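You operate a simulated robot arm through the tools that you are given. There is no shell and no other tool.

You run a simulated robot arm. Do the job below in one go: nothing can be reset, and whatever is moved stays where it is left.

TASK
Put things in order on the long table. At the end: the adapter from the long table is in the grey bin; the grey jaw block from the long table stands on top of the beige wooden sander; the red brush stands where the white corner one (marked "1") stood; the white corner one stands where the adapter stood; whatever was shut is shut again. Leave all else as you found it, and nothing knocked over.

Only the result counts: the job must be done as asked and must still hold three seconds after the hand-in. Knocking over, shifting, dropping, spilling or breaking anything else fails it.

THE ROBOT
A 6-joint arm with a two-finger parallel gripper, fixed in place. Base frame: the origin is at the foot of the arm, x ahead of it, y to its left, z up; the work surface is at about z = 0. Units: mm, rad, N and s.
With the tool pointing down near the work surface it reaches from about 140 to 580 mm from the base axis. Its first joint turns from -1.152 to 1.152 rad. Payload 2.1 kg.
The tool frame sits at the grasp point between the pads (the TCP): z along the fingers, y along the line on which they close. The tips reach 30 mm beyond it. Largest opening 94 mm; finger width 28, thickness 10; the body of the gripper, 50 by 96 mm, starts 55 mm behind the TCP.
Orientation is told as [roll, pitch, yaw] about the base's x, y, z axes, in that order, counted from this pose: with the fingers straight down and closing along the base's y, the tool's x points along the base's -x, its y along +y and its z along -z.

THE INTERFACE
- The arm moves only by the tool play_rows. Its arguments are lists of equal length, an entry for each row: "slide": the shift along the tool's x, y, z in mm, a list of three; "dr": the turn, a rotation vector about the tool's x, y, z in rad, a list of three; "jaw": the opening, from 0 (shut) to 1 (fully open). In form: {"slide": [[tx, ty, tz], ...], "dr": [[wx, wy, wz], ...], "jaw": [jaw, ...]}. A call has 1 to 20 rows; each row is the pose to reach, as a shift and turn from the pose commanded when the call began, along the tool's axes at that moment. Rows are played at 5 a second. More than 50 mm and 0.15 rad between two rows, or a gripper value outside its range, and nothing of the call is played. A pose out of reach is approached as far as the arm can. The call stops where the force on the tool passes 40 N (or 10 N more than at its start, if that is more) or the arm is blocked; 0.2 s more then pass. Each finger travels about 72 mm/s and halts on what it meets, pressing with about 29 N; the grip force reading is that of the motor and also rises with nothing between the fingers. The clock runs only during rows and for 0.2 s after the last one: add rows that repeat a pose to give the fingers time. It gives the time, the measured TCP pose, the force on the tool (base axes), the opening and the grip force at its end, in the units of the frame above (readings bear some noise), with the torque about the TCP (base axes, N m) and any sound that the robot's microphone picked up.
- Cameras (640 x 400 px; columns grow to the right, rows downward): "scene" is fixed at [65.2, -390.7, 473.3]; the picture's right is [0.61, -0.79, 0.00], its down [-0.54, -0.41, -0.73] and it looks along [0.58, 0.45, -0.68] (base axes); focal length 225 px, centre (320, 200). "wrist" rides on the gripper at [76, 14, -103] in the tool frame; the picture's right is [-0.18, 0.98, 0.00], its down [-0.75, -0.14, -0.64] and it looks along [-0.63, -0.12, 0.77] (tool axes); focal length 243 px, centre (320, 200). There is no depth. A picture from a camera that has moved, and an enlarged one, comes with that camera's place and axes in the base frame and with its lens.
- camera(camera): a new picture of that camera. It takes no simulated time.
- inspect(camera, box): a new picture of the part [left, top, right, bottom] of that camera's present view, enlarged. It takes no simulated time.
- job_done(): hands the job in; it is judged then, once.

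Places have to be worked out from the pictures, the camera data and where the tool is seen. Open the gripper and draw the arm clear of the work before you hand the job in, unless the task says otherwise.

The tools are called by a JSON object that holds its "method" and its "body". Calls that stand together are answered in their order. play_rows: Moves the arm, as the interface text tells. Its arguments: {"type":"object","properties":{"slide":{"type":"array"},"dr":{"type":"array"},"jaw":{"type":"array"}},"required":["slide","dr","jaw"]} The other tools are called the same way: camera (camera) takes a picture; inspect (camera, box) takes an enlarged picture of a part of a camera's view; job_done () hands the job in.

At the start:

```text
t: 0.0
eef_pos: [292.5, -129.3, 259.2]
tcp_rot: [-0.003, 0.0, -0.003]
force: [-0.7, 0.1, 0.2]
ft_torque: [-0.03, -0.01, 0.01]
opening: 93.9
gripper_force: 0.0
```

scene: 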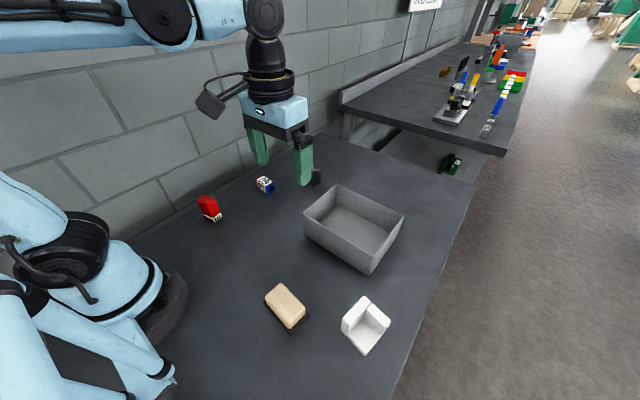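
wrist: 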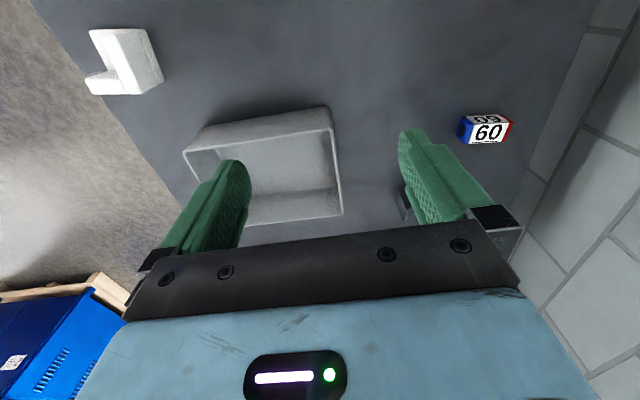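

I start by looking at the objects enlarged: red thing (brush?), the small blue/white/red item, the grey thing behind the finger, the bin, the sander and the white corner.

{"method": "inspect", "body": {"camera": "scene", "box": [180, 130, 340, 230]}}

{"method": "inspect", "body": {"camera": "scene", "box": [250, 180, 410, 280]}}

{"method": "inspect", "body": {"camera": "scene", "box": [250, 270, 410, 370]}}

{"method": "inspect", "body": {"camera": "scene", "box": [400, 20, 560, 120]}}

{"method": "inspect", "body": {"camera": "wrist", "box": [380, 90, 540, 240]}}

{"method": "inspect", "body": {"camera": "wrist", "box": [60, 0, 360, 240]}}

```text
4.00 times, centred on (260, 180) of scene
camera zoom: at [65.2, -390.7, 473.3], right [0.61, -0.79, 0.0], down [-0.54, -0.41, -0.73], along [0.58, 0.45, -0.68], focal length 902 px, centre (560, 280)
```

zoom: 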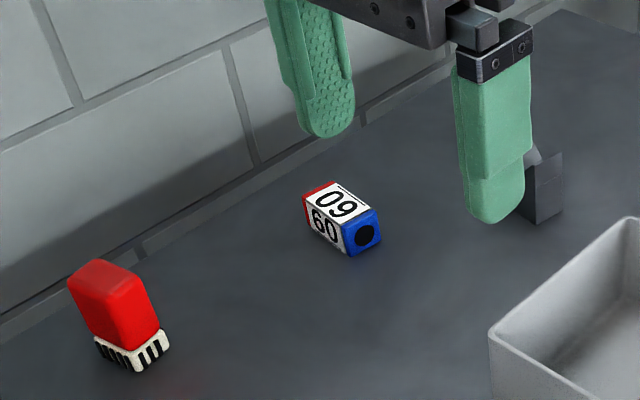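

```text
4.00 times, centred on (330, 230) of scene
camera zoom: at [65.2, -390.7, 473.3], right [0.61, -0.79, 0.0], down [-0.54, -0.41, -0.73], along [0.58, 0.45, -0.68], focal length 902 px, centre (280, 80)
```

zoom: 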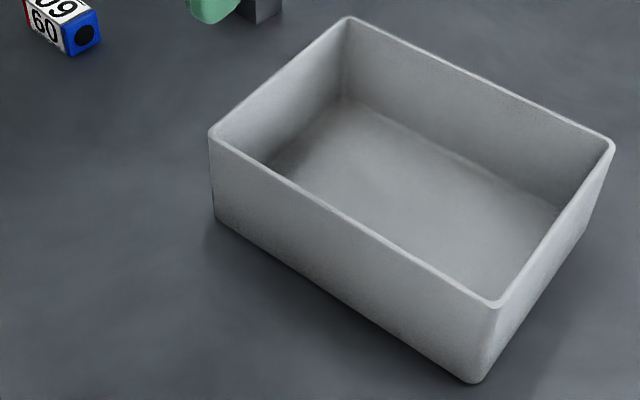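

```text
4.00 times, centred on (330, 320) of scene
camera zoom: at [65.2, -390.7, 473.3], right [0.61, -0.79, 0.0], down [-0.54, -0.41, -0.73], along [0.58, 0.45, -0.68], focal length 902 px, centre (280, -280)
```

zoom: 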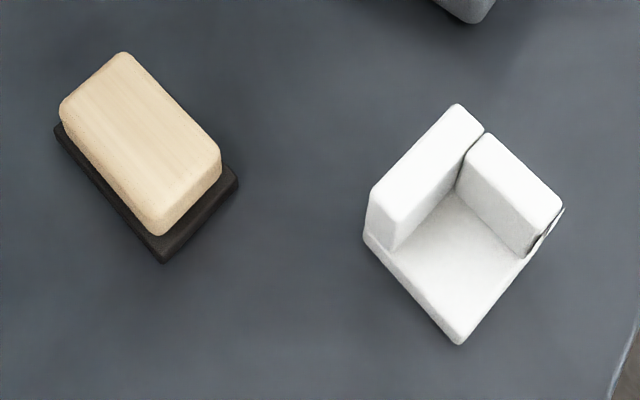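

```text
4.00 times, centred on (480, 70) of scene
camera zoom: at [65.2, -390.7, 473.3], right [0.61, -0.79, 0.0], down [-0.54, -0.41, -0.73], along [0.58, 0.45, -0.68], focal length 902 px, centre (-320, 720)
```

zoom: 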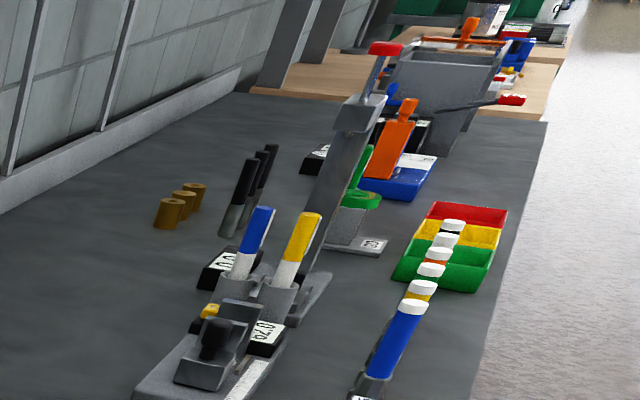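

```text
2.67 times, centred on (460, 165) of wrist
camera zoom: at [216.1, -115.8, 360.9], right [0.19, 0.98, 0.0], down [0.75, -0.14, 0.64], along [0.63, -0.12, -0.77], focal length 647 px, centre (-53, 293)
```

zoom: 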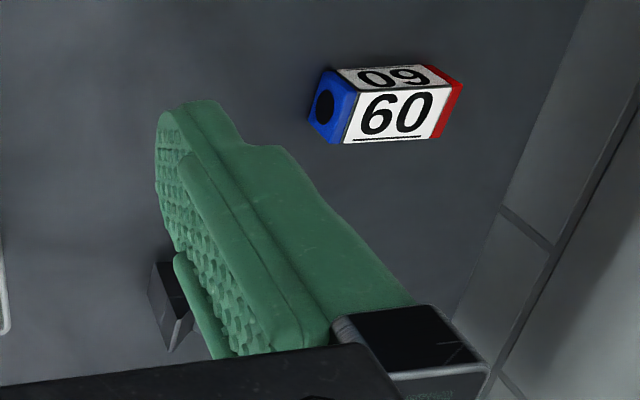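

```text
1.67 times, centred on (210, 120) of wrist
camera zoom: at [216.1, -115.8, 360.9], right [0.19, 0.98, 0.0], down [0.75, -0.14, 0.64], along [0.63, -0.12, -0.77], focal length 404 px, centre (503, 333)
```

zoom: 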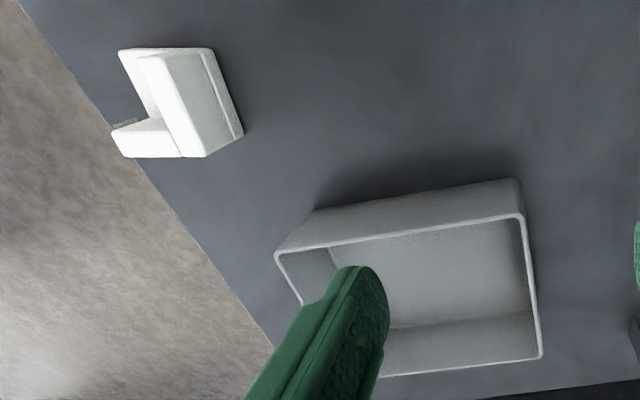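

The blue/white/red "60/09" block (about x 408, y 96) must be the adapter; the dark grey piece near (535, -12) is the jaw block, the red brush is near (231, 135), the white corner near (229, -367), the sander near (161, -232). I move the arm left and lower for a closer look at the adapter and the other items.

{"method": "play_rows", "body": {"slide": [[2, 42, 0], [4, 84, 0], [6, 126, 0], [8, 168, 0], [10, 210, 0], [11, 250, 0], [11, 250, 40], [11, 250, 80], [11, 250, 80]], "dr": [[0, 0, 0], [0, 0, 0], [0, 0, 0], [0, 0, 0], [0, 0, 0], [0, 0, 0], [0, 0, 0], [0, 0, 0], [0, 0, 0]], "jaw": [1, 1, 1, 1, 1, 1, 1, 1, 1]}}

{"method": "camera", "body": {"camera": "wrist"}}

{"method": "camera", "body": {"camera": "scene"}}

```text
t: 2.0
eef_pos: [280.5, 119.8, 178.1]
tcp_rot: [-0.003, -0.002, 0.0]
force: [0.2, -0.1, 0.0]
ft_torque: [0.0, 0.02, -0.02]
opening: 94.0
gripper_force: 0.0
```

```text
taken
camera wrist: at [204.5, 133.9, 280.3], right [0.19, 0.98, 0.0], down [0.75, -0.14, 0.64], along [0.63, -0.12, -0.77], focal length 243 px, centre (320, 200)
```

wrist: 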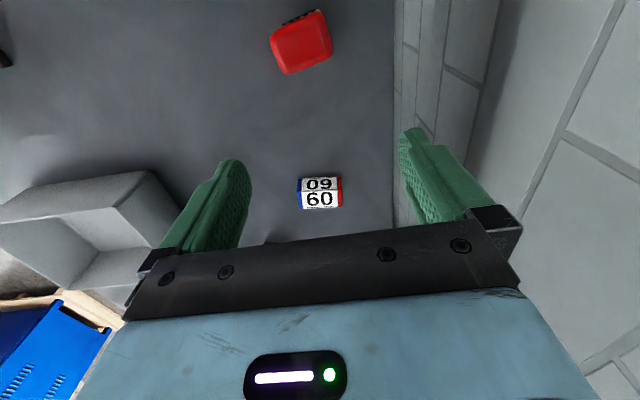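

```text
taken
```

scene: 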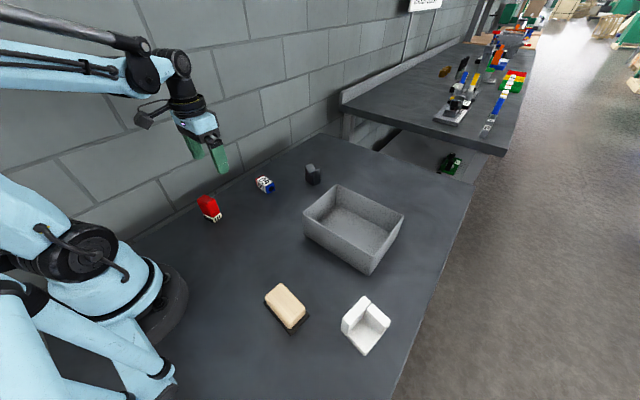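

Now I zoom in on the adapter, brush and the grey jaw block.

{"method": "inspect", "body": {"camera": "wrist", "box": [260, 150, 380, 225]}}

{"method": "inspect", "body": {"camera": "wrist", "box": [240, 0, 400, 100]}}

{"method": "inspect", "body": {"camera": "scene", "box": [280, 150, 344, 190]}}

{"method": "inspect", "body": {"camera": "scene", "box": [180, 180, 244, 220]}}

{"method": "inspect", "body": {"camera": "scene", "box": [232, 164, 296, 204]}}

```text
5.33 times, centred on (320, 188) of wrist
camera zoom: at [204.5, 133.9, 280.3], right [0.19, 0.98, 0.0], down [0.75, -0.14, 0.64], along [0.63, -0.12, -0.77], focal length 1294 px, centre (320, 267)
```

zoom: 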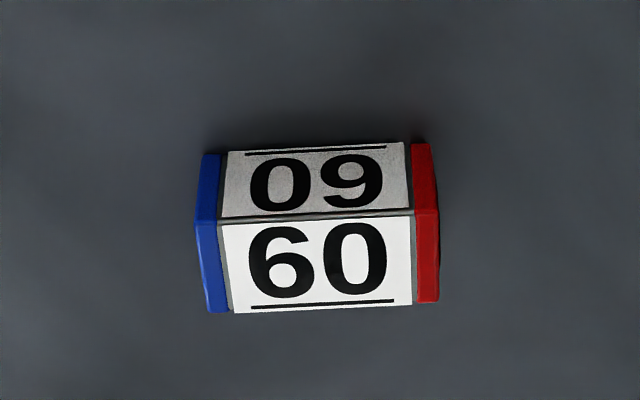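

```text
4.00 times, centred on (320, 50) of wrist
camera zoom: at [204.5, 133.9, 280.3], right [0.19, 0.98, 0.0], down [0.75, -0.14, 0.64], along [0.63, -0.12, -0.77], focal length 970 px, centre (320, 800)
```

zoom: 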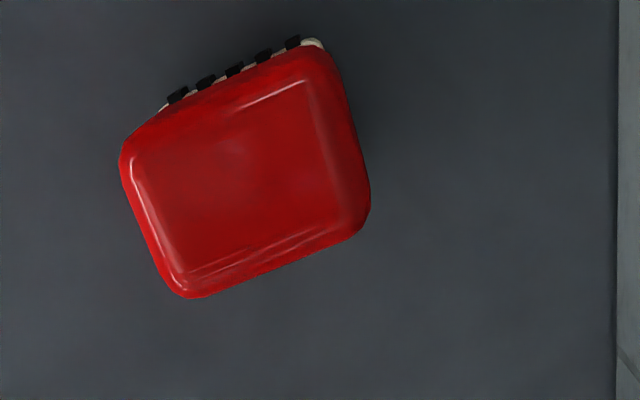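

```text
10.00 times, centred on (312, 170) of scene
camera zoom: at [65.2, -390.7, 473.3], right [0.61, -0.79, 0.0], down [-0.54, -0.41, -0.73], along [0.58, 0.45, -0.68], focal length 2254 px, centre (400, 500)
```

zoom: 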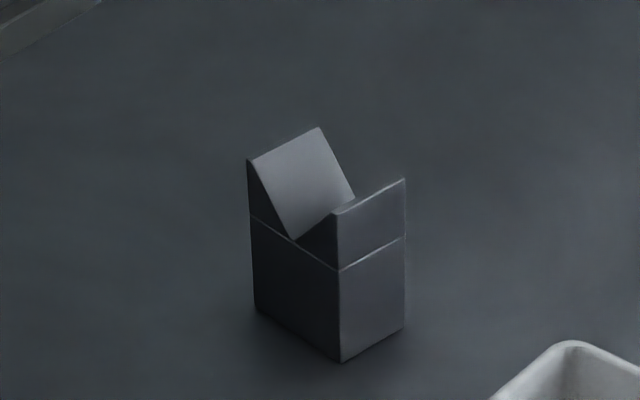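

```text
10.00 times, centred on (212, 200) of scene
camera zoom: at [65.2, -390.7, 473.3], right [0.61, -0.79, 0.0], down [-0.54, -0.41, -0.73], along [0.58, 0.45, -0.68], focal length 2254 px, centre (1400, 200)
```

zoom: 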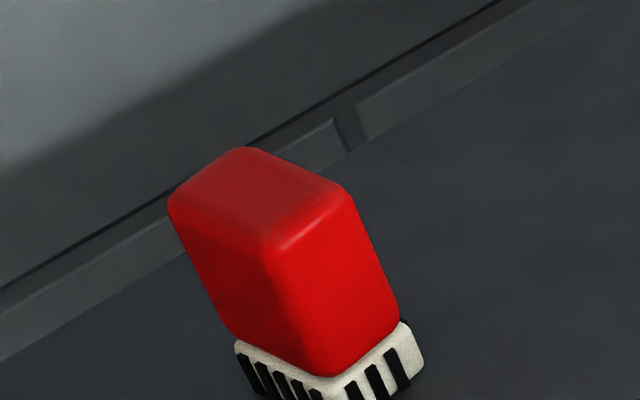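

```text
10.00 times, centred on (264, 184) of scene
camera zoom: at [65.2, -390.7, 473.3], right [0.61, -0.79, 0.0], down [-0.54, -0.41, -0.73], along [0.58, 0.45, -0.68], focal length 2254 px, centre (880, 360)
```

zoom: 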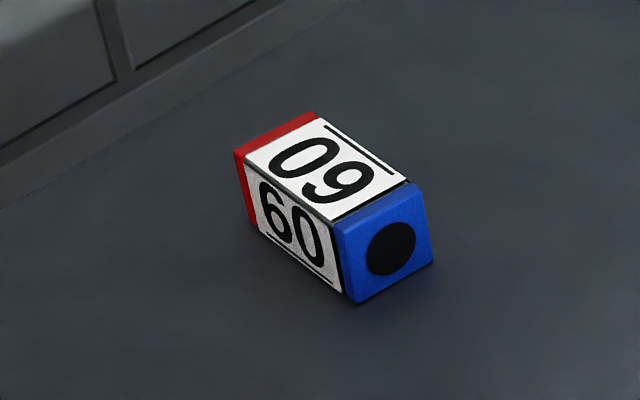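

The adapter's footprint works out to about 59 × 31 mm, centred near (409.7, 95), ~28 mm tall, turned about -0.13 rad. I go above it with that yaw at z≈120 and look again.

{"method": "play_rows", "body": {"slide": [[-43, -8, 0], [-86, -16, 0], [-129, -25, 0], [-129, -25, 40], [-129, -25, 58], [-129, -25, 58]], "dr": [[0, 0, 0.04], [0, 0, 0.08], [0, 0, 0.127], [0, 0, 0.127], [0, 0, 0.127], [0, 0, 0.127]], "jaw": [1, 1, 1, 1, 1, 1]}}

{"method": "camera", "body": {"camera": "wrist"}}

{"method": "inspect", "body": {"camera": "scene", "box": [232, 124, 328, 204]}}

```text
t: 3.4
eef_pos: [411.5, 95.2, 122.0]
tcp_rot: [-0.003, -0.001, -0.127]
force: [-0.4, -0.4, -0.9]
ft_torque: [0.02, 0.01, 0.01]
opening: 93.8
gripper_force: 0.1
```

```text
taken
camera wrist: at [336.5, 118.7, 222.9], right [0.31, 0.95, 0.0], down [0.73, -0.24, 0.64], along [0.61, -0.2, -0.77], focal length 243 px, centre (320, 200)
```

wrist: 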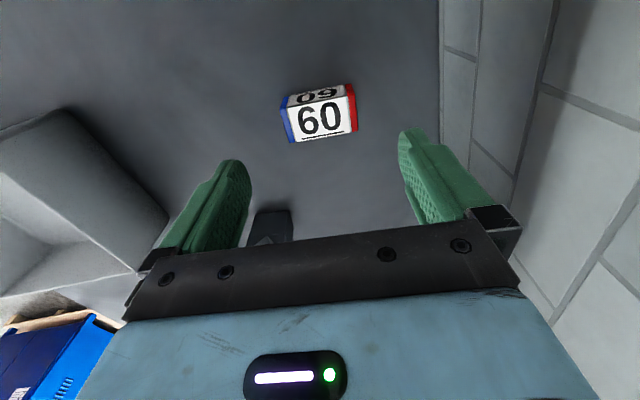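

```text
5.00 times, centred on (280, 164) of scene
camera zoom: at [65.2, -390.7, 473.3], right [0.61, -0.79, 0.0], down [-0.54, -0.41, -0.73], along [0.58, 0.45, -0.68], focal length 1127 px, centre (520, 380)
```

zoom: 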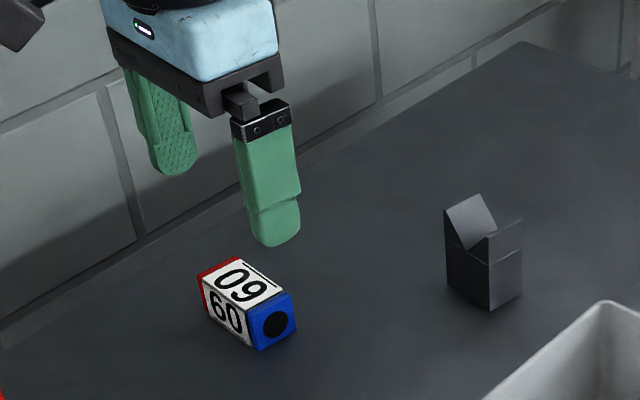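

The fingers straddle the adapter symmetrically and aligned with it. I go down to z≈35 and close.

{"method": "play_rows", "body": {"slide": [[0, 0, 40], [0, 0, 70], [0, 0, 87], [0, 0, 87], [0, 0, 87], [0, 0, 87], [0, 0, 87], [0, 0, 87]], "dr": [[0, 0, 0], [0, 0, 0], [0, 0, 0], [0, 0, 0], [0, 0, 0], [0, 0, 0], [0, 0, 0], [0, 0, 0]], "jaw": [1, 1, 1, 1, 0, 0, 0, 0]}}

{"method": "camera", "body": {"camera": "wrist"}}

{"method": "inspect", "body": {"camera": "scene", "box": [232, 124, 328, 204]}}

```text
t: 5.3
eef_pos: [411.2, 93.9, 35.7]
tcp_rot: [0.0, -0.001, -0.128]
force: [0.5, 0.3, 8.5]
ft_torque: [0.21, 0.01, 0.0]
opening: 59.6
gripper_force: 28.8
stopped in row 8: the force on the tool passed its limit at 41 N (the readings are from after the stop); the commanded pose is now the measured one
```

```text
taken
camera wrist: at [337.2, 118.4, 136.7], right [0.31, 0.95, 0.0], down [0.73, -0.23, 0.64], along [0.61, -0.2, -0.77], focal length 243 px, centre (320, 200)
```

wrist: 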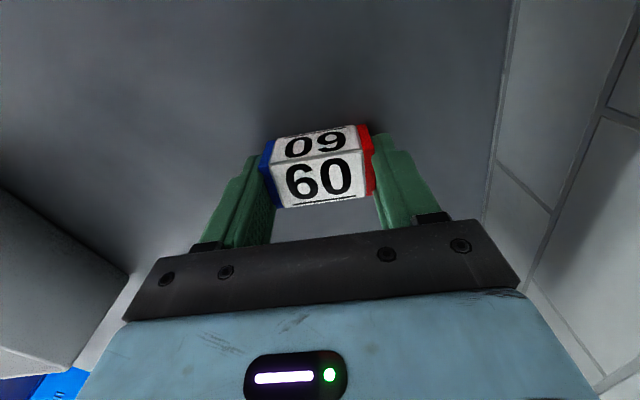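

```text
5.00 times, centred on (280, 164) of scene
camera zoom: at [65.2, -390.7, 473.3], right [0.61, -0.79, 0.0], down [-0.54, -0.41, -0.73], along [0.58, 0.45, -0.68], focal length 1127 px, centre (520, 380)
```

zoom: 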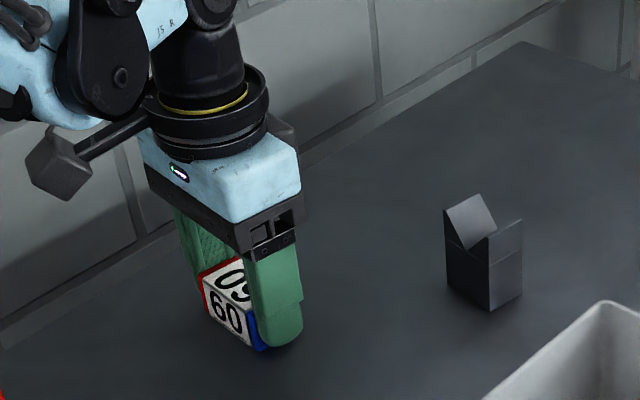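

The adapter is held (opening 59.6, 29 N), with a small upward push on the tool. I lift gently in small steps and check.

{"method": "play_rows", "body": {"slide": [[0, 0, -3], [0, 0, -10], [0, 0, -30], [0, 0, -60], [0, 0, -60]], "dr": [[0, 0, 0], [0, 0, 0], [0, 0, 0], [0, 0, 0], [0, 0, 0]], "jaw": [0, 0, 0, 0, 0]}}

{"method": "camera", "body": {"camera": "wrist"}}

{"method": "inspect", "body": {"camera": "scene", "box": [212, 104, 340, 204]}}

```text
t: 6.5
eef_pos: [410.3, 94.2, 94.4]
tcp_rot: [-0.001, 0.0, -0.127]
force: [0.6, 0.4, 0.1]
ft_torque: [0.02, 0.01, 0.0]
opening: 0.1
gripper_force: 29.1
```

```text
taken
camera wrist: at [336.8, 119.0, 196.7], right [0.31, 0.95, 0.0], down [0.73, -0.23, 0.64], along [0.61, -0.2, -0.77], focal length 243 px, centre (320, 200)
```

wrist: 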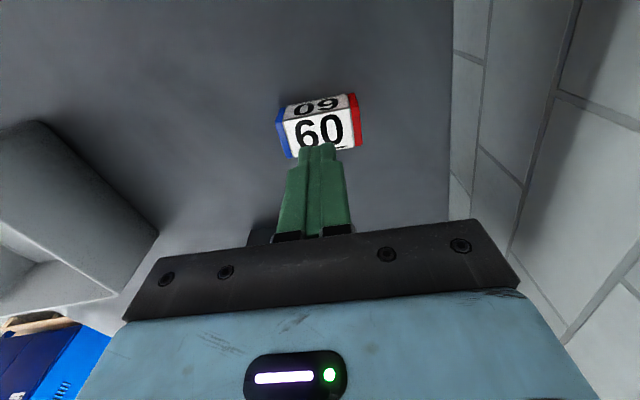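

```text
4.00 times, centred on (276, 154) of scene
camera zoom: at [65.2, -390.7, 473.3], right [0.61, -0.79, 0.0], down [-0.54, -0.41, -0.73], along [0.58, 0.45, -0.68], focal length 902 px, centre (496, 384)
```

zoom: 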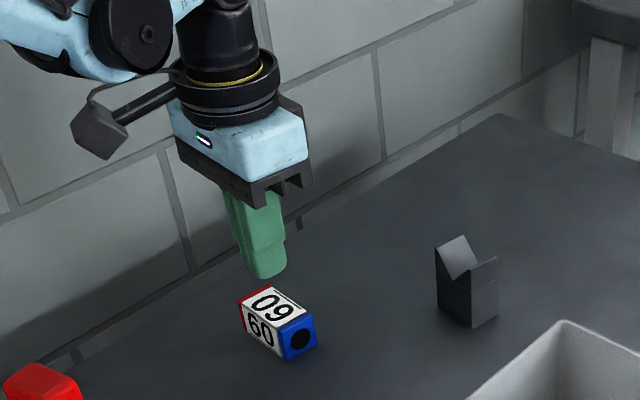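

The end caps taper, so the grip slipped off and the adapter stayed where it was. I'll turn the gripper 90° to grip its flat white sides instead, opening and rising a bit while turning.

{"method": "play_rows", "body": {"slide": [[0, 0, -20], [0, 0, -40], [0, 0, -40], [0, 0, -40], [0, 0, -40], [0, 0, -40], [0, 0, -40], [0, 0, -40], [0, 0, -40], [0, 0, -40], [0, 0, -40], [0, 0, -40]], "dr": [[0, 0, -0.143], [0, 0, -0.286], [0, 0, -0.429], [0, 0, -0.572], [0, 0, -0.715], [0, 0, -0.858], [0, 0, -1.001], [0, 0, -1.144], [0, 0, -1.287], [0, 0, -1.43], [0, 0, -1.571], [0, 0, -1.571]], "jaw": [0, 1, 1, 1, 1, 1, 1, 1, 1, 1, 1, 1]}}

{"method": "camera", "body": {"camera": "wrist"}}

{"method": "camera", "body": {"camera": "scene"}}

{"method": "inspect", "body": {"camera": "wrist", "box": [260, 70, 380, 145]}}

```text
t: 9.1
eef_pos: [410.4, 95.5, 134.8]
tcp_rot: [0.001, 0.002, 1.445]
force: [-0.3, 0.3, -0.6]
ft_torque: [0.0, 0.03, 0.01]
opening: 93.8
gripper_force: 0.1
```

```text
taken
camera wrist: at [386.9, 21.2, 236.9], right [-0.95, 0.31, 0.0], down [0.23, 0.73, 0.64], along [0.2, 0.61, -0.77], focal length 243 px, centre (320, 200)
```

wrist: 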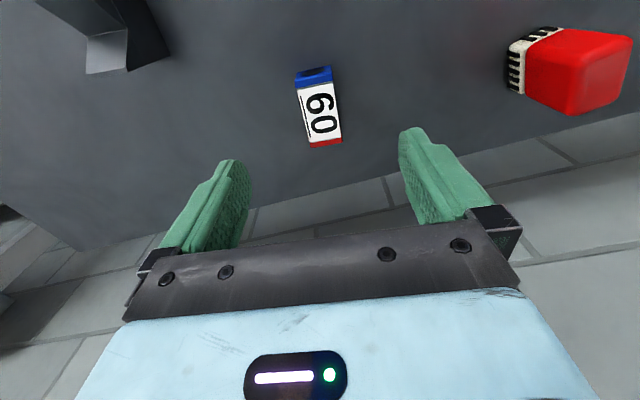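

```text
taken
```

scene: 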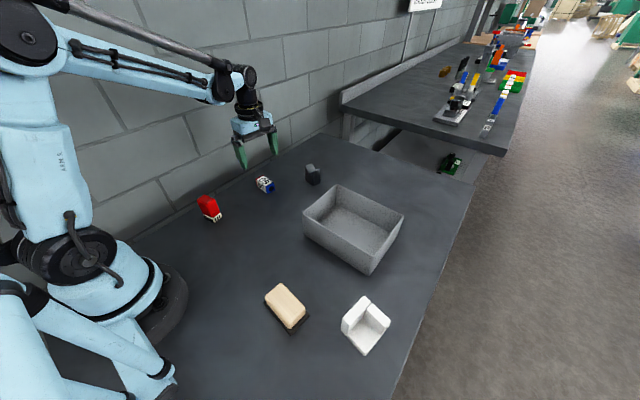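

```text
5.33 times, centred on (320, 108) of wrist
camera zoom: at [386.9, 21.2, 236.9], right [-0.95, 0.31, 0.0], down [0.23, 0.73, 0.64], along [0.2, 0.61, -0.77], focal length 1294 px, centre (320, 693)
```

zoom: 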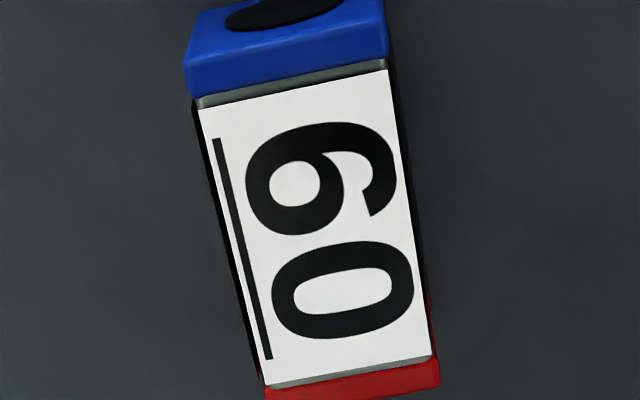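

Aligned: the adapter centre is ~(411, 95.5) and the fingers now straddle its narrow side (~30 mm). I descend with the jaw about half open and close.

{"method": "play_rows", "body": {"slide": [[0, 0, 40], [0, 0, 80], [0, 0, 101], [0, 0, 101], [0, 0, 101], [0, 0, 101], [0, 0, 101], [0, 0, 101]], "dr": [[0, 0, 0], [0, 0, 0], [0, 0, 0], [0, 0, 0], [0, 0, 0], [0, 0, 0], [0, 0, 0], [0, 0, 0]], "jaw": [0.8, 0.65, 0.6, 0.6, 0, 0, 0, 0]}}

{"method": "camera", "body": {"camera": "wrist"}}

```text
t: 10.7
eef_pos: [411.3, 95.4, 34.2]
tcp_rot: [0.0, 0.004, 1.441]
force: [0.2, -0.1, 8.7]
ft_torque: [-0.25, 0.17, 0.01]
opening: 29.6
gripper_force: 28.7
stopped in row 7: the force on the tool passed its limit at 42 N (the readings are from after the stop); the commanded pose is now the measured one
```

```text
taken
camera wrist: at [387.2, 21.2, 137.3], right [-0.95, 0.31, 0.0], down [0.24, 0.73, 0.64], along [0.2, 0.61, -0.77], focal length 243 px, centre (320, 200)
```

wrist: 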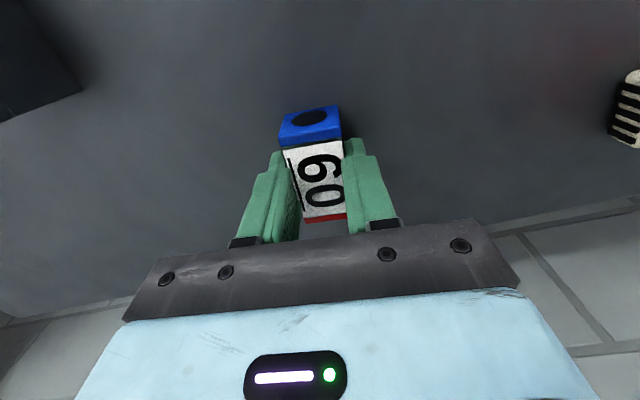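

Gripped at 29.6 mm, again with some downward push on the part. I test with a small slow lift and watch whether the opening holds.

{"method": "play_rows", "body": {"slide": [[0, 0, -1], [0, 0, -3], [0, 0, -6], [0, 0, -8], [0, 0, -8]], "dr": [[0, 0, 0], [0, 0, 0], [0, 0, 0], [0, 0, 0], [0, 0, 0]], "jaw": [0, 0, 0, 0, 0]}}

{"method": "camera", "body": {"camera": "wrist"}}

{"method": "inspect", "body": {"camera": "scene", "box": [232, 140, 312, 200]}}

```text
t: 11.9
eef_pos: [411.7, 95.3, 42.1]
tcp_rot: [-0.001, 0.003, 1.445]
force: [-0.5, 0.2, -2.8]
ft_torque: [0.02, 0.0, -0.03]
opening: 29.7
gripper_force: 29.0
```

```text
taken
camera wrist: at [387.2, 21.2, 144.9], right [-0.95, 0.31, 0.0], down [0.24, 0.73, 0.64], along [0.2, 0.61, -0.77], focal length 243 px, centre (320, 200)
```

wrist: 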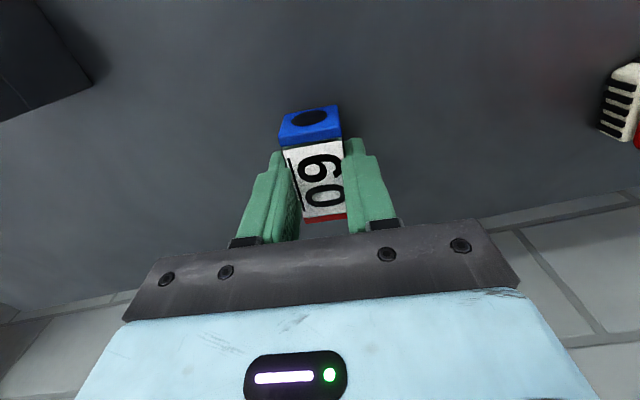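

```text
6.67 times, centred on (272, 170) of scene
camera zoom: at [65.2, -390.7, 473.3], right [0.61, -0.79, 0.0], down [-0.54, -0.41, -0.73], along [0.58, 0.45, -0.68], focal length 1503 px, centre (640, 400)
```

zoom: 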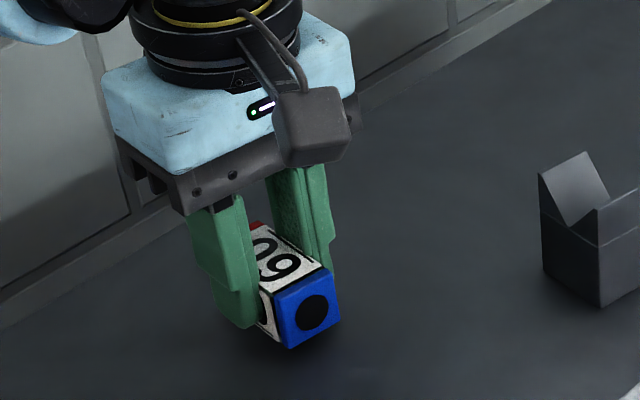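

The adapter is held firmly and lifted (≈2.8 N). I raise it and carry it over the bin centre at about (410, -222).

{"method": "play_rows", "body": {"slide": [[0, 0, -45], [0, 0, -90], [0, 0, -120], [45, -5.5, -120], [90, -11, -120], [135, -16.5, -120], [180, -22, -120], [225, -27.5, -120], [270, -33, -120], [315, -38.3, -120], [315, -38.3, -120]], "dr": [[0, 0, 0], [0, 0, 0], [0, 0, 0], [0, 0, 0], [0, 0, 0], [0, 0, 0], [0, 0, 0], [0, 0, 0], [0, 0, 0], [0, 0, 0], [0, 0, 0]], "jaw": [0, 0, 0, 0, 0, 0, 0, 0, 0, 0, 0]}}

{"method": "camera", "body": {"camera": "wrist"}}

{"method": "camera", "body": {"camera": "scene"}}

```text
t: 14.3
eef_pos: [408.5, -223.4, 162.7]
tcp_rot: [0.001, 0.004, 1.443]
force: [-0.3, 0.0, -2.7]
ft_torque: [-0.04, 0.01, -0.01]
opening: 29.5
gripper_force: 29.2
```

```text
taken
camera wrist: at [385.2, -297.5, 265.5], right [-0.95, 0.31, 0.0], down [0.24, 0.73, 0.64], along [0.2, 0.61, -0.77], focal length 243 px, centre (320, 200)
```

wrist: 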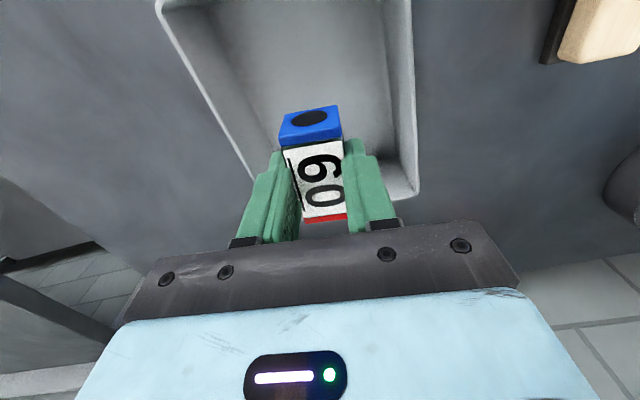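

```text
taken
```

scene: 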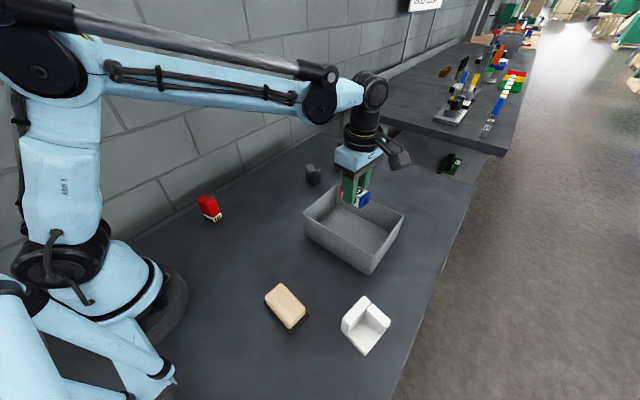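

Above the bin centre. I lower the adapter into the bin to just above its floor.

{"method": "play_rows", "body": {"slide": [[0, 0, 45], [0, 0, 85], [0, 0, 108], [0, 0, 115], [0, 0, 115]], "dr": [[0, 0, 0], [0, 0, 0], [0, 0, 0], [0, 0, 0], [0, 0, 0]], "jaw": [0, 0, 0, 0, 0]}}

{"method": "inspect", "body": {"camera": "scene", "box": [290, 140, 420, 280]}}

{"method": "camera", "body": {"camera": "wrist"}}

```text
t: 15.5
eef_pos: [409.1, -221.5, 49.4]
tcp_rot: [0.001, 0.004, 1.443]
force: [-0.6, -0.2, -3.9]
ft_torque: [0.0, -0.04, -0.04]
opening: 29.7
gripper_force: 29.2
```

```text
2.86 times, centred on (355, 210) of scene
camera zoom: at [65.2, -390.7, 473.2], right [0.61, -0.79, 0.0], down [-0.54, -0.41, -0.73], along [0.58, 0.45, -0.68], focal length 644 px, centre (220, 171)
```

zoom: 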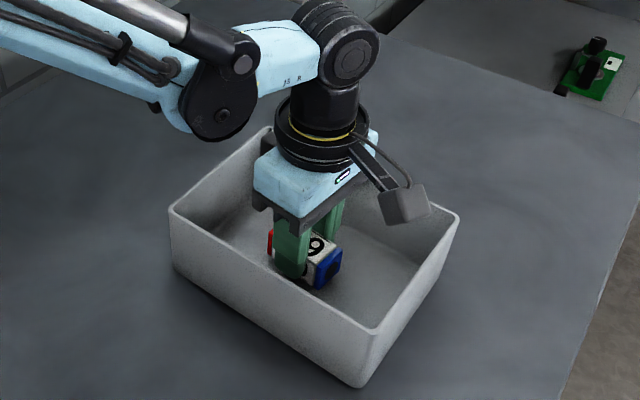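

```text
taken
camera wrist: at [385.3, -296.3, 150.5], right [-0.95, 0.31, 0.0], down [0.24, 0.73, 0.64], along [0.2, 0.61, -0.77], focal length 243 px, centre (320, 200)
```

wrist: 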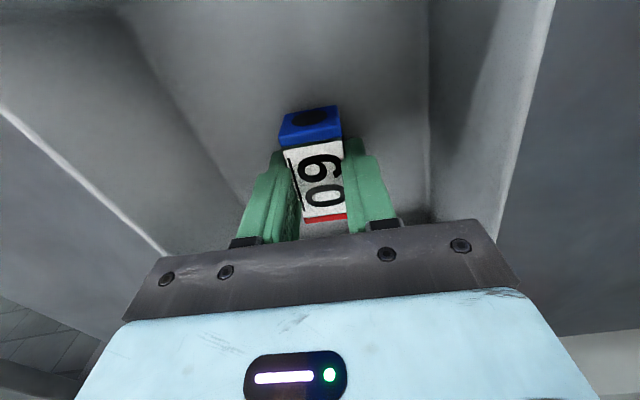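

No contact yet; I lower about 8 mm more and open the jaw, then rise.

{"method": "play_rows", "body": {"slide": [[0, 0, 4], [0, 0, 8], [0, 0, 8]], "dr": [[0, 0, 0], [0, 0, 0], [0, 0, 0]], "jaw": [0, 0, 0]}}

```text
t: 16.3
eef_pos: [409.6, -222.6, 40.4]
tcp_rot: [0.001, 0.004, 1.444]
force: [0.8, -0.3, -3.3]
ft_torque: [0.01, 0.02, 0.01]
opening: 29.7
gripper_force: 29.4
```

Still free at z≈40 (bottom ≈ 6 mm). I lower 2 mm more, open, and rise clear.

{"method": "play_rows", "body": {"slide": [[0, 0, 2.5], [0, 0, 2.5], [0, 0, 2.5], [0, 0, 2.5], [0, 0, 2.5], [0, 0, -20], [0, 0, -65], [0, 0, -110], [0, 0, -140], [0, 0, -140]], "dr": [[0, 0, 0], [0, 0, 0], [0, 0, 0], [0, 0, 0], [0, 0, 0], [0, 0, 0], [0, 0, 0], [0, 0, 0], [0, 0, 0], [0, 0, 0]], "jaw": [0, 0, 0.6, 0.6, 0.6, 0.6, 0.6, 0.6, 1, 1]}}

{"method": "camera", "body": {"camera": "wrist"}}

{"method": "camera", "body": {"camera": "scene"}}

```text
t: 18.5
eef_pos: [408.6, -222.6, 180.4]
tcp_rot: [-0.001, 0.003, 1.444]
force: [-0.9, 0.1, 0.2]
ft_torque: [-0.01, 0.02, -0.02]
opening: 94.0
gripper_force: 0.1
```

```text
taken
camera wrist: at [385.3, -296.0, 283.6], right [-0.95, 0.31, 0.0], down [0.24, 0.73, 0.64], along [0.2, 0.61, -0.77], focal length 243 px, centre (320, 200)
```

wrist: 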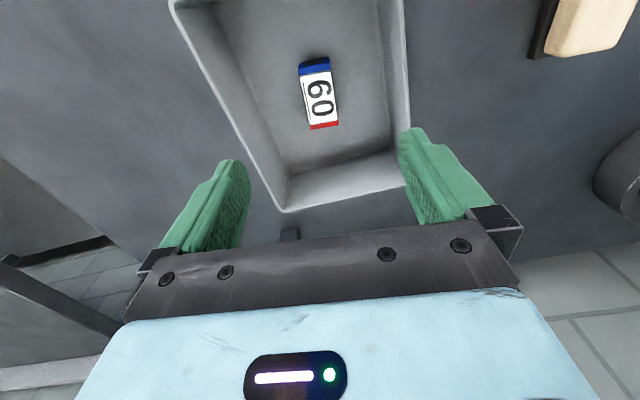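

```text
taken
```

scene: 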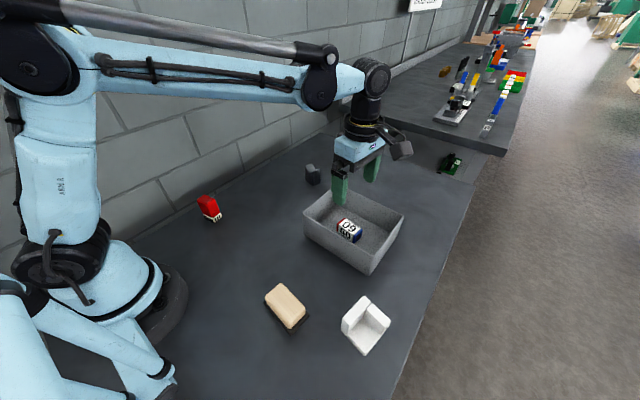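

The adapter lies in the bin, upright as it was. Next I move above the white corner at about (232, -366), turning the gripper back to near yaw -0.15 for a look.

{"method": "play_rows", "body": {"slide": [[15, 14, -20], [30, 28, -20], [45, 43, -20], [60, 57, -20], [75, 71, -20], [90, 86, -20], [105, 100, -20], [120, 114, -20], [135, 129, -20], [150, 143, -20], [164.5, 157, -20], [164.5, 157, -20]], "dr": [[0, 0, 0.145], [0, 0, 0.29], [0, 0, 0.435], [0, 0, 0.58], [0, 0, 0.725], [0, 0, 0.87], [0, 0, 1.015], [0, 0, 1.16], [0, 0, 1.305], [0, 0, 1.45], [0, 0, 1.594], [0, 0, 1.594]], "jaw": [1, 1, 1, 1, 1, 1, 1, 1, 1, 1, 1, 1]}}

{"method": "camera", "body": {"camera": "wrist"}}

{"method": "camera", "body": {"camera": "scene"}}

{"method": "inspect", "body": {"camera": "wrist", "box": [240, 50, 400, 150]}}

```text
t: 21.1
eef_pos: [232.5, -363.9, 201.7]
tcp_rot: [-0.003, 0.001, -0.153]
force: [-0.1, -0.7, 0.3]
ft_torque: [-0.01, 0.0, 0.02]
opening: 93.8
gripper_force: 0.0
```

```text
taken
camera wrist: at [158.9, -339.4, 303.1], right [0.33, 0.94, 0.0], down [0.72, -0.25, 0.64], along [0.6, -0.22, -0.77], focal length 243 px, centre (320, 200)
```

wrist: 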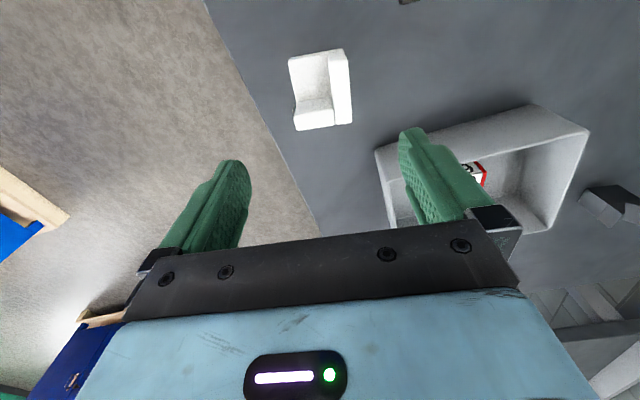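

```text
taken
```

scene: 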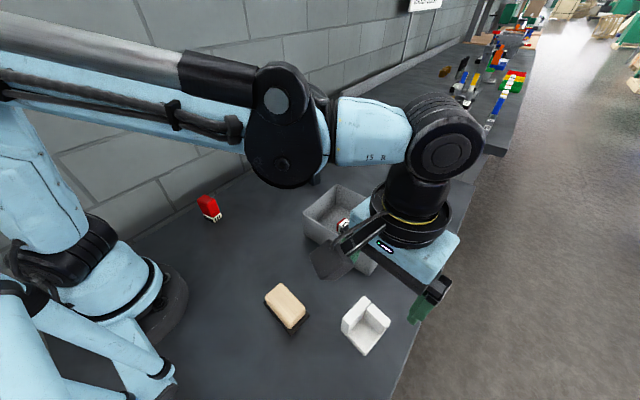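

```text
4.00 times, centred on (320, 100) of wrist
camera zoom: at [158.9, -339.4, 303.1], right [0.33, 0.94, 0.0], down [0.72, -0.25, 0.64], along [0.6, -0.22, -0.77], focal length 970 px, centre (320, 600)
```

zoom: 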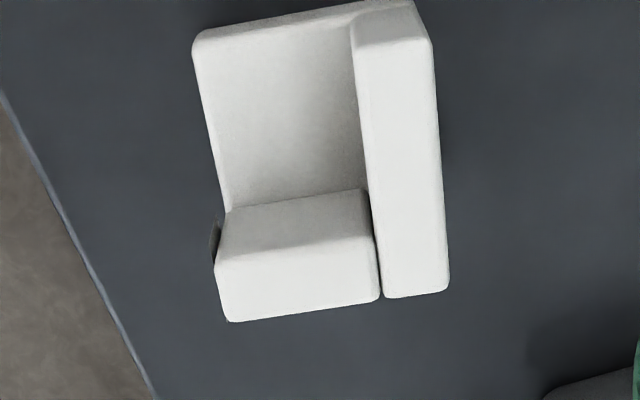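

The white corner is a ~57 mm square (corners ≈ (194,-388), (207,-332), (263,-343), (252,-400), centre ≈ (229,-366), yaw ≈ -0.2), with ~17 mm walls on its +y and +x sides, about 58 mm tall. I'll grip its +y wall; first I go above it at z≈120 with a half-open jaw and check.

{"method": "play_rows", "body": {"slide": [[8.8, 17.9, 0], [8.8, 17.9, 40], [8.8, 17.9, 82], [8.8, 17.9, 82]], "dr": [[0, 0, 0.047], [0, 0, 0.047], [0, 0, 0.047], [0, 0, 0.047]], "jaw": [0.53, 0.53, 0.53, 0.53]}}

{"method": "camera", "body": {"camera": "wrist"}}

{"method": "inspect", "body": {"camera": "wrist", "box": [220, 40, 380, 140]}}

{"method": "inspect", "body": {"camera": "scene", "box": [310, 250, 470, 370]}}

```text
t: 22.1
eef_pos: [227.1, -344.9, 119.7]
tcp_rot: [-0.004, -0.001, -0.196]
force: [0.0, -0.2, -0.4]
ft_torque: [0.03, 0.03, 0.02]
opening: 49.7
gripper_force: 0.1
```

```text
taken
camera wrist: at [154.7, -316.2, 221.7], right [0.37, 0.93, 0.0], down [0.71, -0.28, 0.64], along [0.59, -0.24, -0.77], focal length 243 px, centre (320, 200)
```

wrist: 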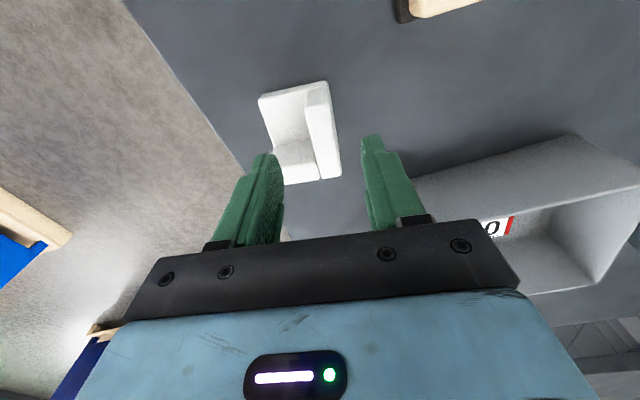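

```text
4.00 times, centred on (300, 90) of wrist
camera zoom: at [154.7, -316.2, 221.7], right [0.37, 0.93, 0.0], down [0.71, -0.28, 0.64], along [0.59, -0.24, -0.77], focal length 970 px, centre (400, 640)
```

zoom: 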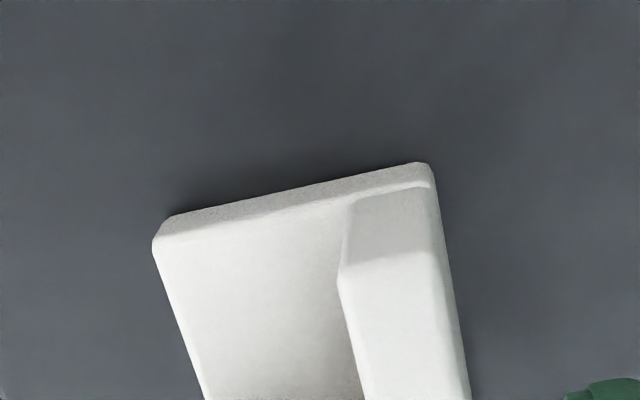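

```text
3.33 times, centred on (390, 310) of scene
camera zoom: at [65.2, -390.7, 473.3], right [0.61, -0.79, 0.0], down [-0.54, -0.41, -0.73], along [0.58, 0.45, -0.68], focal length 751 px, centre (87, -167)
```

zoom: 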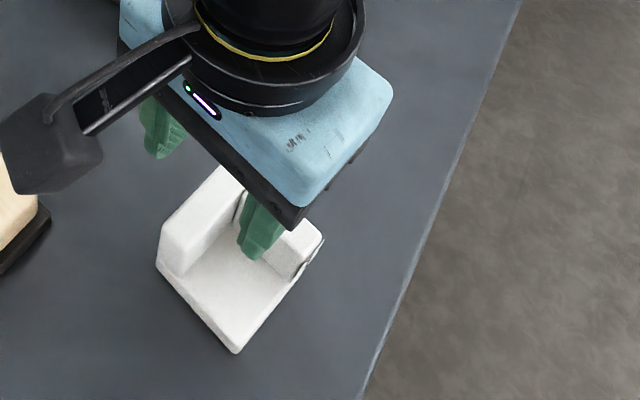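

Corner positions agree (near edge (195,-388)–(206,-332), wall top ≈ 56 mm, floor ≈ 19 mm). The fingers straddle the +y wall, so I descend to z≈55 (tips ≈ 25) and close.

{"method": "play_rows", "body": {"slide": [[0, 0, 30], [0, 0, 55], [0, 0, 65], [0, 0, 65], [0, 0, 65], [0, 0, 65], [0, 0, 65], [0, 0, 65]], "dr": [[0, 0, 0], [0, 0, 0], [0, 0, 0], [0, 0, 0], [0, 0, 0], [0, 0, 0], [0, 0, 0], [0, 0, 0]], "jaw": [0.53, 0.53, 0.53, 0.53, 0, 0, 0, 0]}}

{"method": "camera", "body": {"camera": "wrist"}}

{"method": "inspect", "body": {"camera": "scene", "box": [310, 250, 470, 370]}}

```text
t: 23.9
eef_pos: [226.1, -346.7, 53.0]
tcp_rot: [-0.005, 0.001, -0.197]
force: [-0.1, 0.1, 0.1]
ft_torque: [0.04, 0.01, -0.01]
opening: 19.5
gripper_force: 28.6
```

```text
taken
camera wrist: at [154.4, -317.3, 156.2], right [0.37, 0.93, 0.0], down [0.71, -0.28, 0.64], along [0.59, -0.24, -0.77], focal length 243 px, centre (320, 200)
```

wrist: 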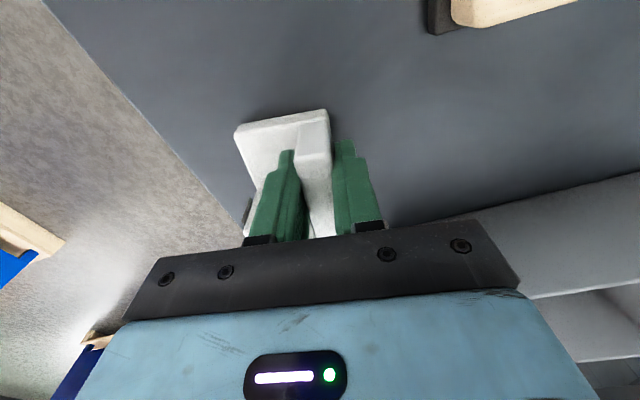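

```text
3.33 times, centred on (390, 310) of scene
camera zoom: at [65.2, -390.7, 473.3], right [0.61, -0.79, 0.0], down [-0.54, -0.41, -0.73], along [0.58, 0.45, -0.68], focal length 751 px, centre (87, -167)
```

zoom: 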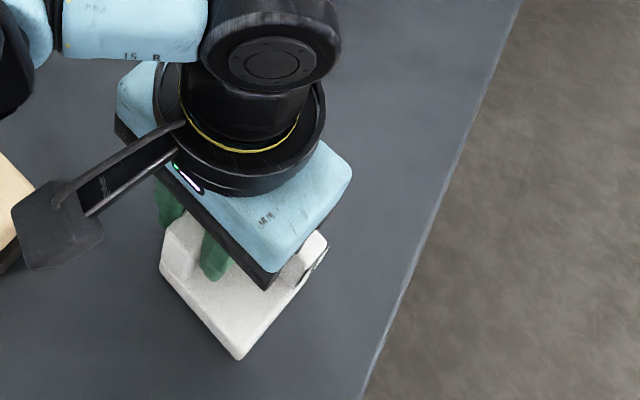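

Gripped on the wall (19.5 mm). I lift it a little at first, then to a carrying height.

{"method": "play_rows", "body": {"slide": [[0, 0, -3], [0, 0, -12], [0, 0, -50], [0, 0, -95], [0, 0, -130], [0, 0, -130]], "dr": [[0, 0, 0], [0, 0, 0], [0, 0, 0], [0, 0, 0], [0, 0, 0], [0, 0, 0]], "jaw": [0, 0, 0, 0, 0, 0]}}

{"method": "camera", "body": {"camera": "wrist"}}

{"method": "camera", "body": {"camera": "scene"}}

```text
t: 25.3
eef_pos: [226.9, -346.4, 184.3]
tcp_rot: [-0.003, -0.001, -0.197]
force: [-0.3, 0.1, 0.5]
ft_torque: [0.02, -0.05, 0.0]
opening: 19.6
gripper_force: 28.8
```

```text
taken
camera wrist: at [154.6, -317.1, 286.0], right [0.37, 0.93, 0.0], down [0.71, -0.28, 0.64], along [0.59, -0.24, -0.77], focal length 243 px, centre (320, 200)
```

wrist: 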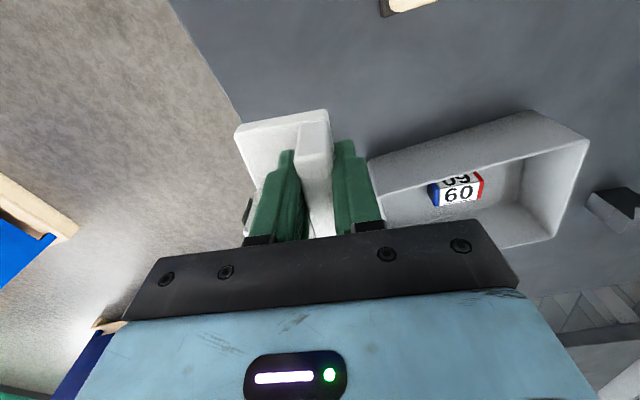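

```text
taken
```

scene: 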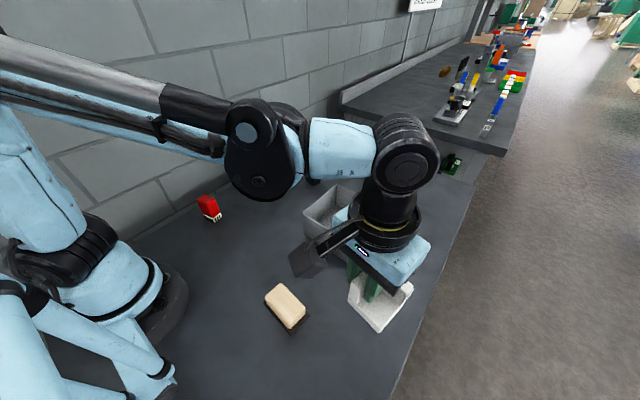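

Held steadily. I zoom in to measure how the corner sits relative to the TCP before carrying it.

{"method": "inspect", "body": {"camera": "wrist", "box": [220, 90, 380, 190]}}

{"method": "inspect", "body": {"camera": "scene", "box": [310, 230, 440, 340]}}

```text
4.00 times, centred on (300, 140) of wrist
camera zoom: at [154.6, -317.1, 286.0], right [0.37, 0.93, 0.0], down [0.71, -0.28, 0.64], along [0.59, -0.24, -0.77], focal length 970 px, centre (400, 440)
```

zoom: 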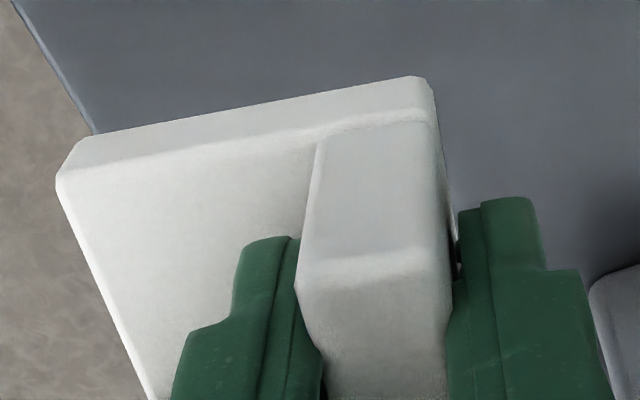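

```text
3.64 times, centred on (375, 285) of scene
camera zoom: at [65.2, -390.7, 473.3], right [0.61, -0.79, 0.0], down [-0.54, -0.41, -0.73], along [0.58, 0.45, -0.68], focal length 820 px, centre (120, -109)
```

zoom: 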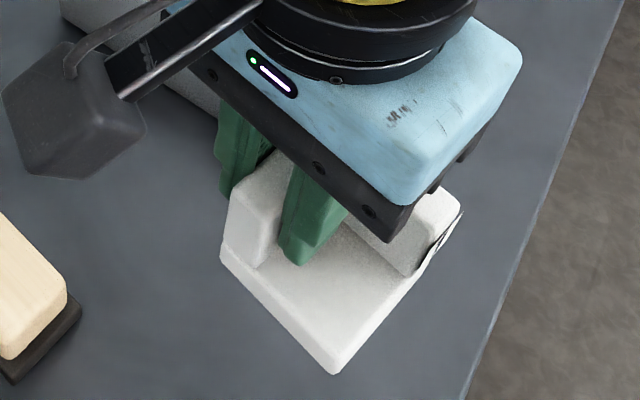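

Object centre is offset from the TCP by about (2, -21.5). I carry it at height to put its centre over the adapter's old place (410.5, 95).

{"method": "play_rows", "body": {"slide": [[-7.9, 44.5, 0], [-15.9, 89.1, 0], [-23.8, 133.6, 0], [-31.8, 178.2, 0], [-39.7, 222.7, 0], [-47.7, 267.3, 0], [-55.6, 311.8, 0], [-63.6, 356.4, 0], [-71.5, 400.9, 0], [-79.5, 445.5, 0], [-87.4, 490, 0], [-87.4, 490, 0]], "dr": [[0, 0, 0], [0, 0, 0], [0, 0, 0], [0, 0, 0], [0, 0, 0], [0, 0, 0], [0, 0, 0], [0, 0, 0], [0, 0, 0], [0, 0, 0], [0, 0, 0], [0, 0, 0]], "jaw": [0, 0, 0, 0, 0, 0, 0, 0, 0, 0, 0, 0]}}

{"method": "camera", "body": {"camera": "wrist"}}

{"method": "camera", "body": {"camera": "scene"}}

```text
t: 27.9
eef_pos: [407.9, 116.2, 182.7]
tcp_rot: [-0.002, 0.0, -0.199]
force: [0.3, -0.3, 0.1]
ft_torque: [-0.04, 0.01, -0.02]
opening: 19.6
gripper_force: 28.6
```

```text
taken
camera wrist: at [335.7, 145.8, 284.2], right [0.37, 0.93, 0.0], down [0.71, -0.28, 0.64], along [0.59, -0.24, -0.77], focal length 243 px, centre (320, 200)
```

wrist: 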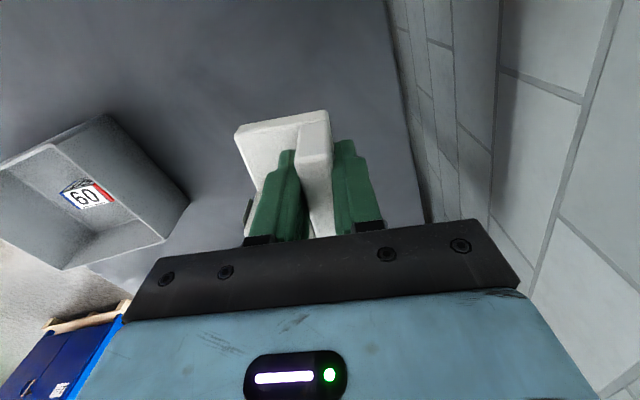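

```text
taken
```

scene: 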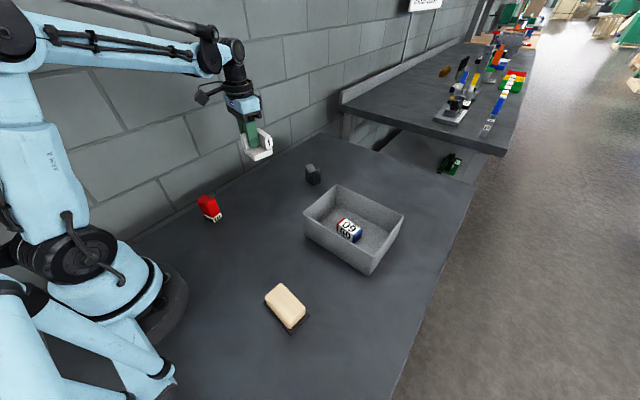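

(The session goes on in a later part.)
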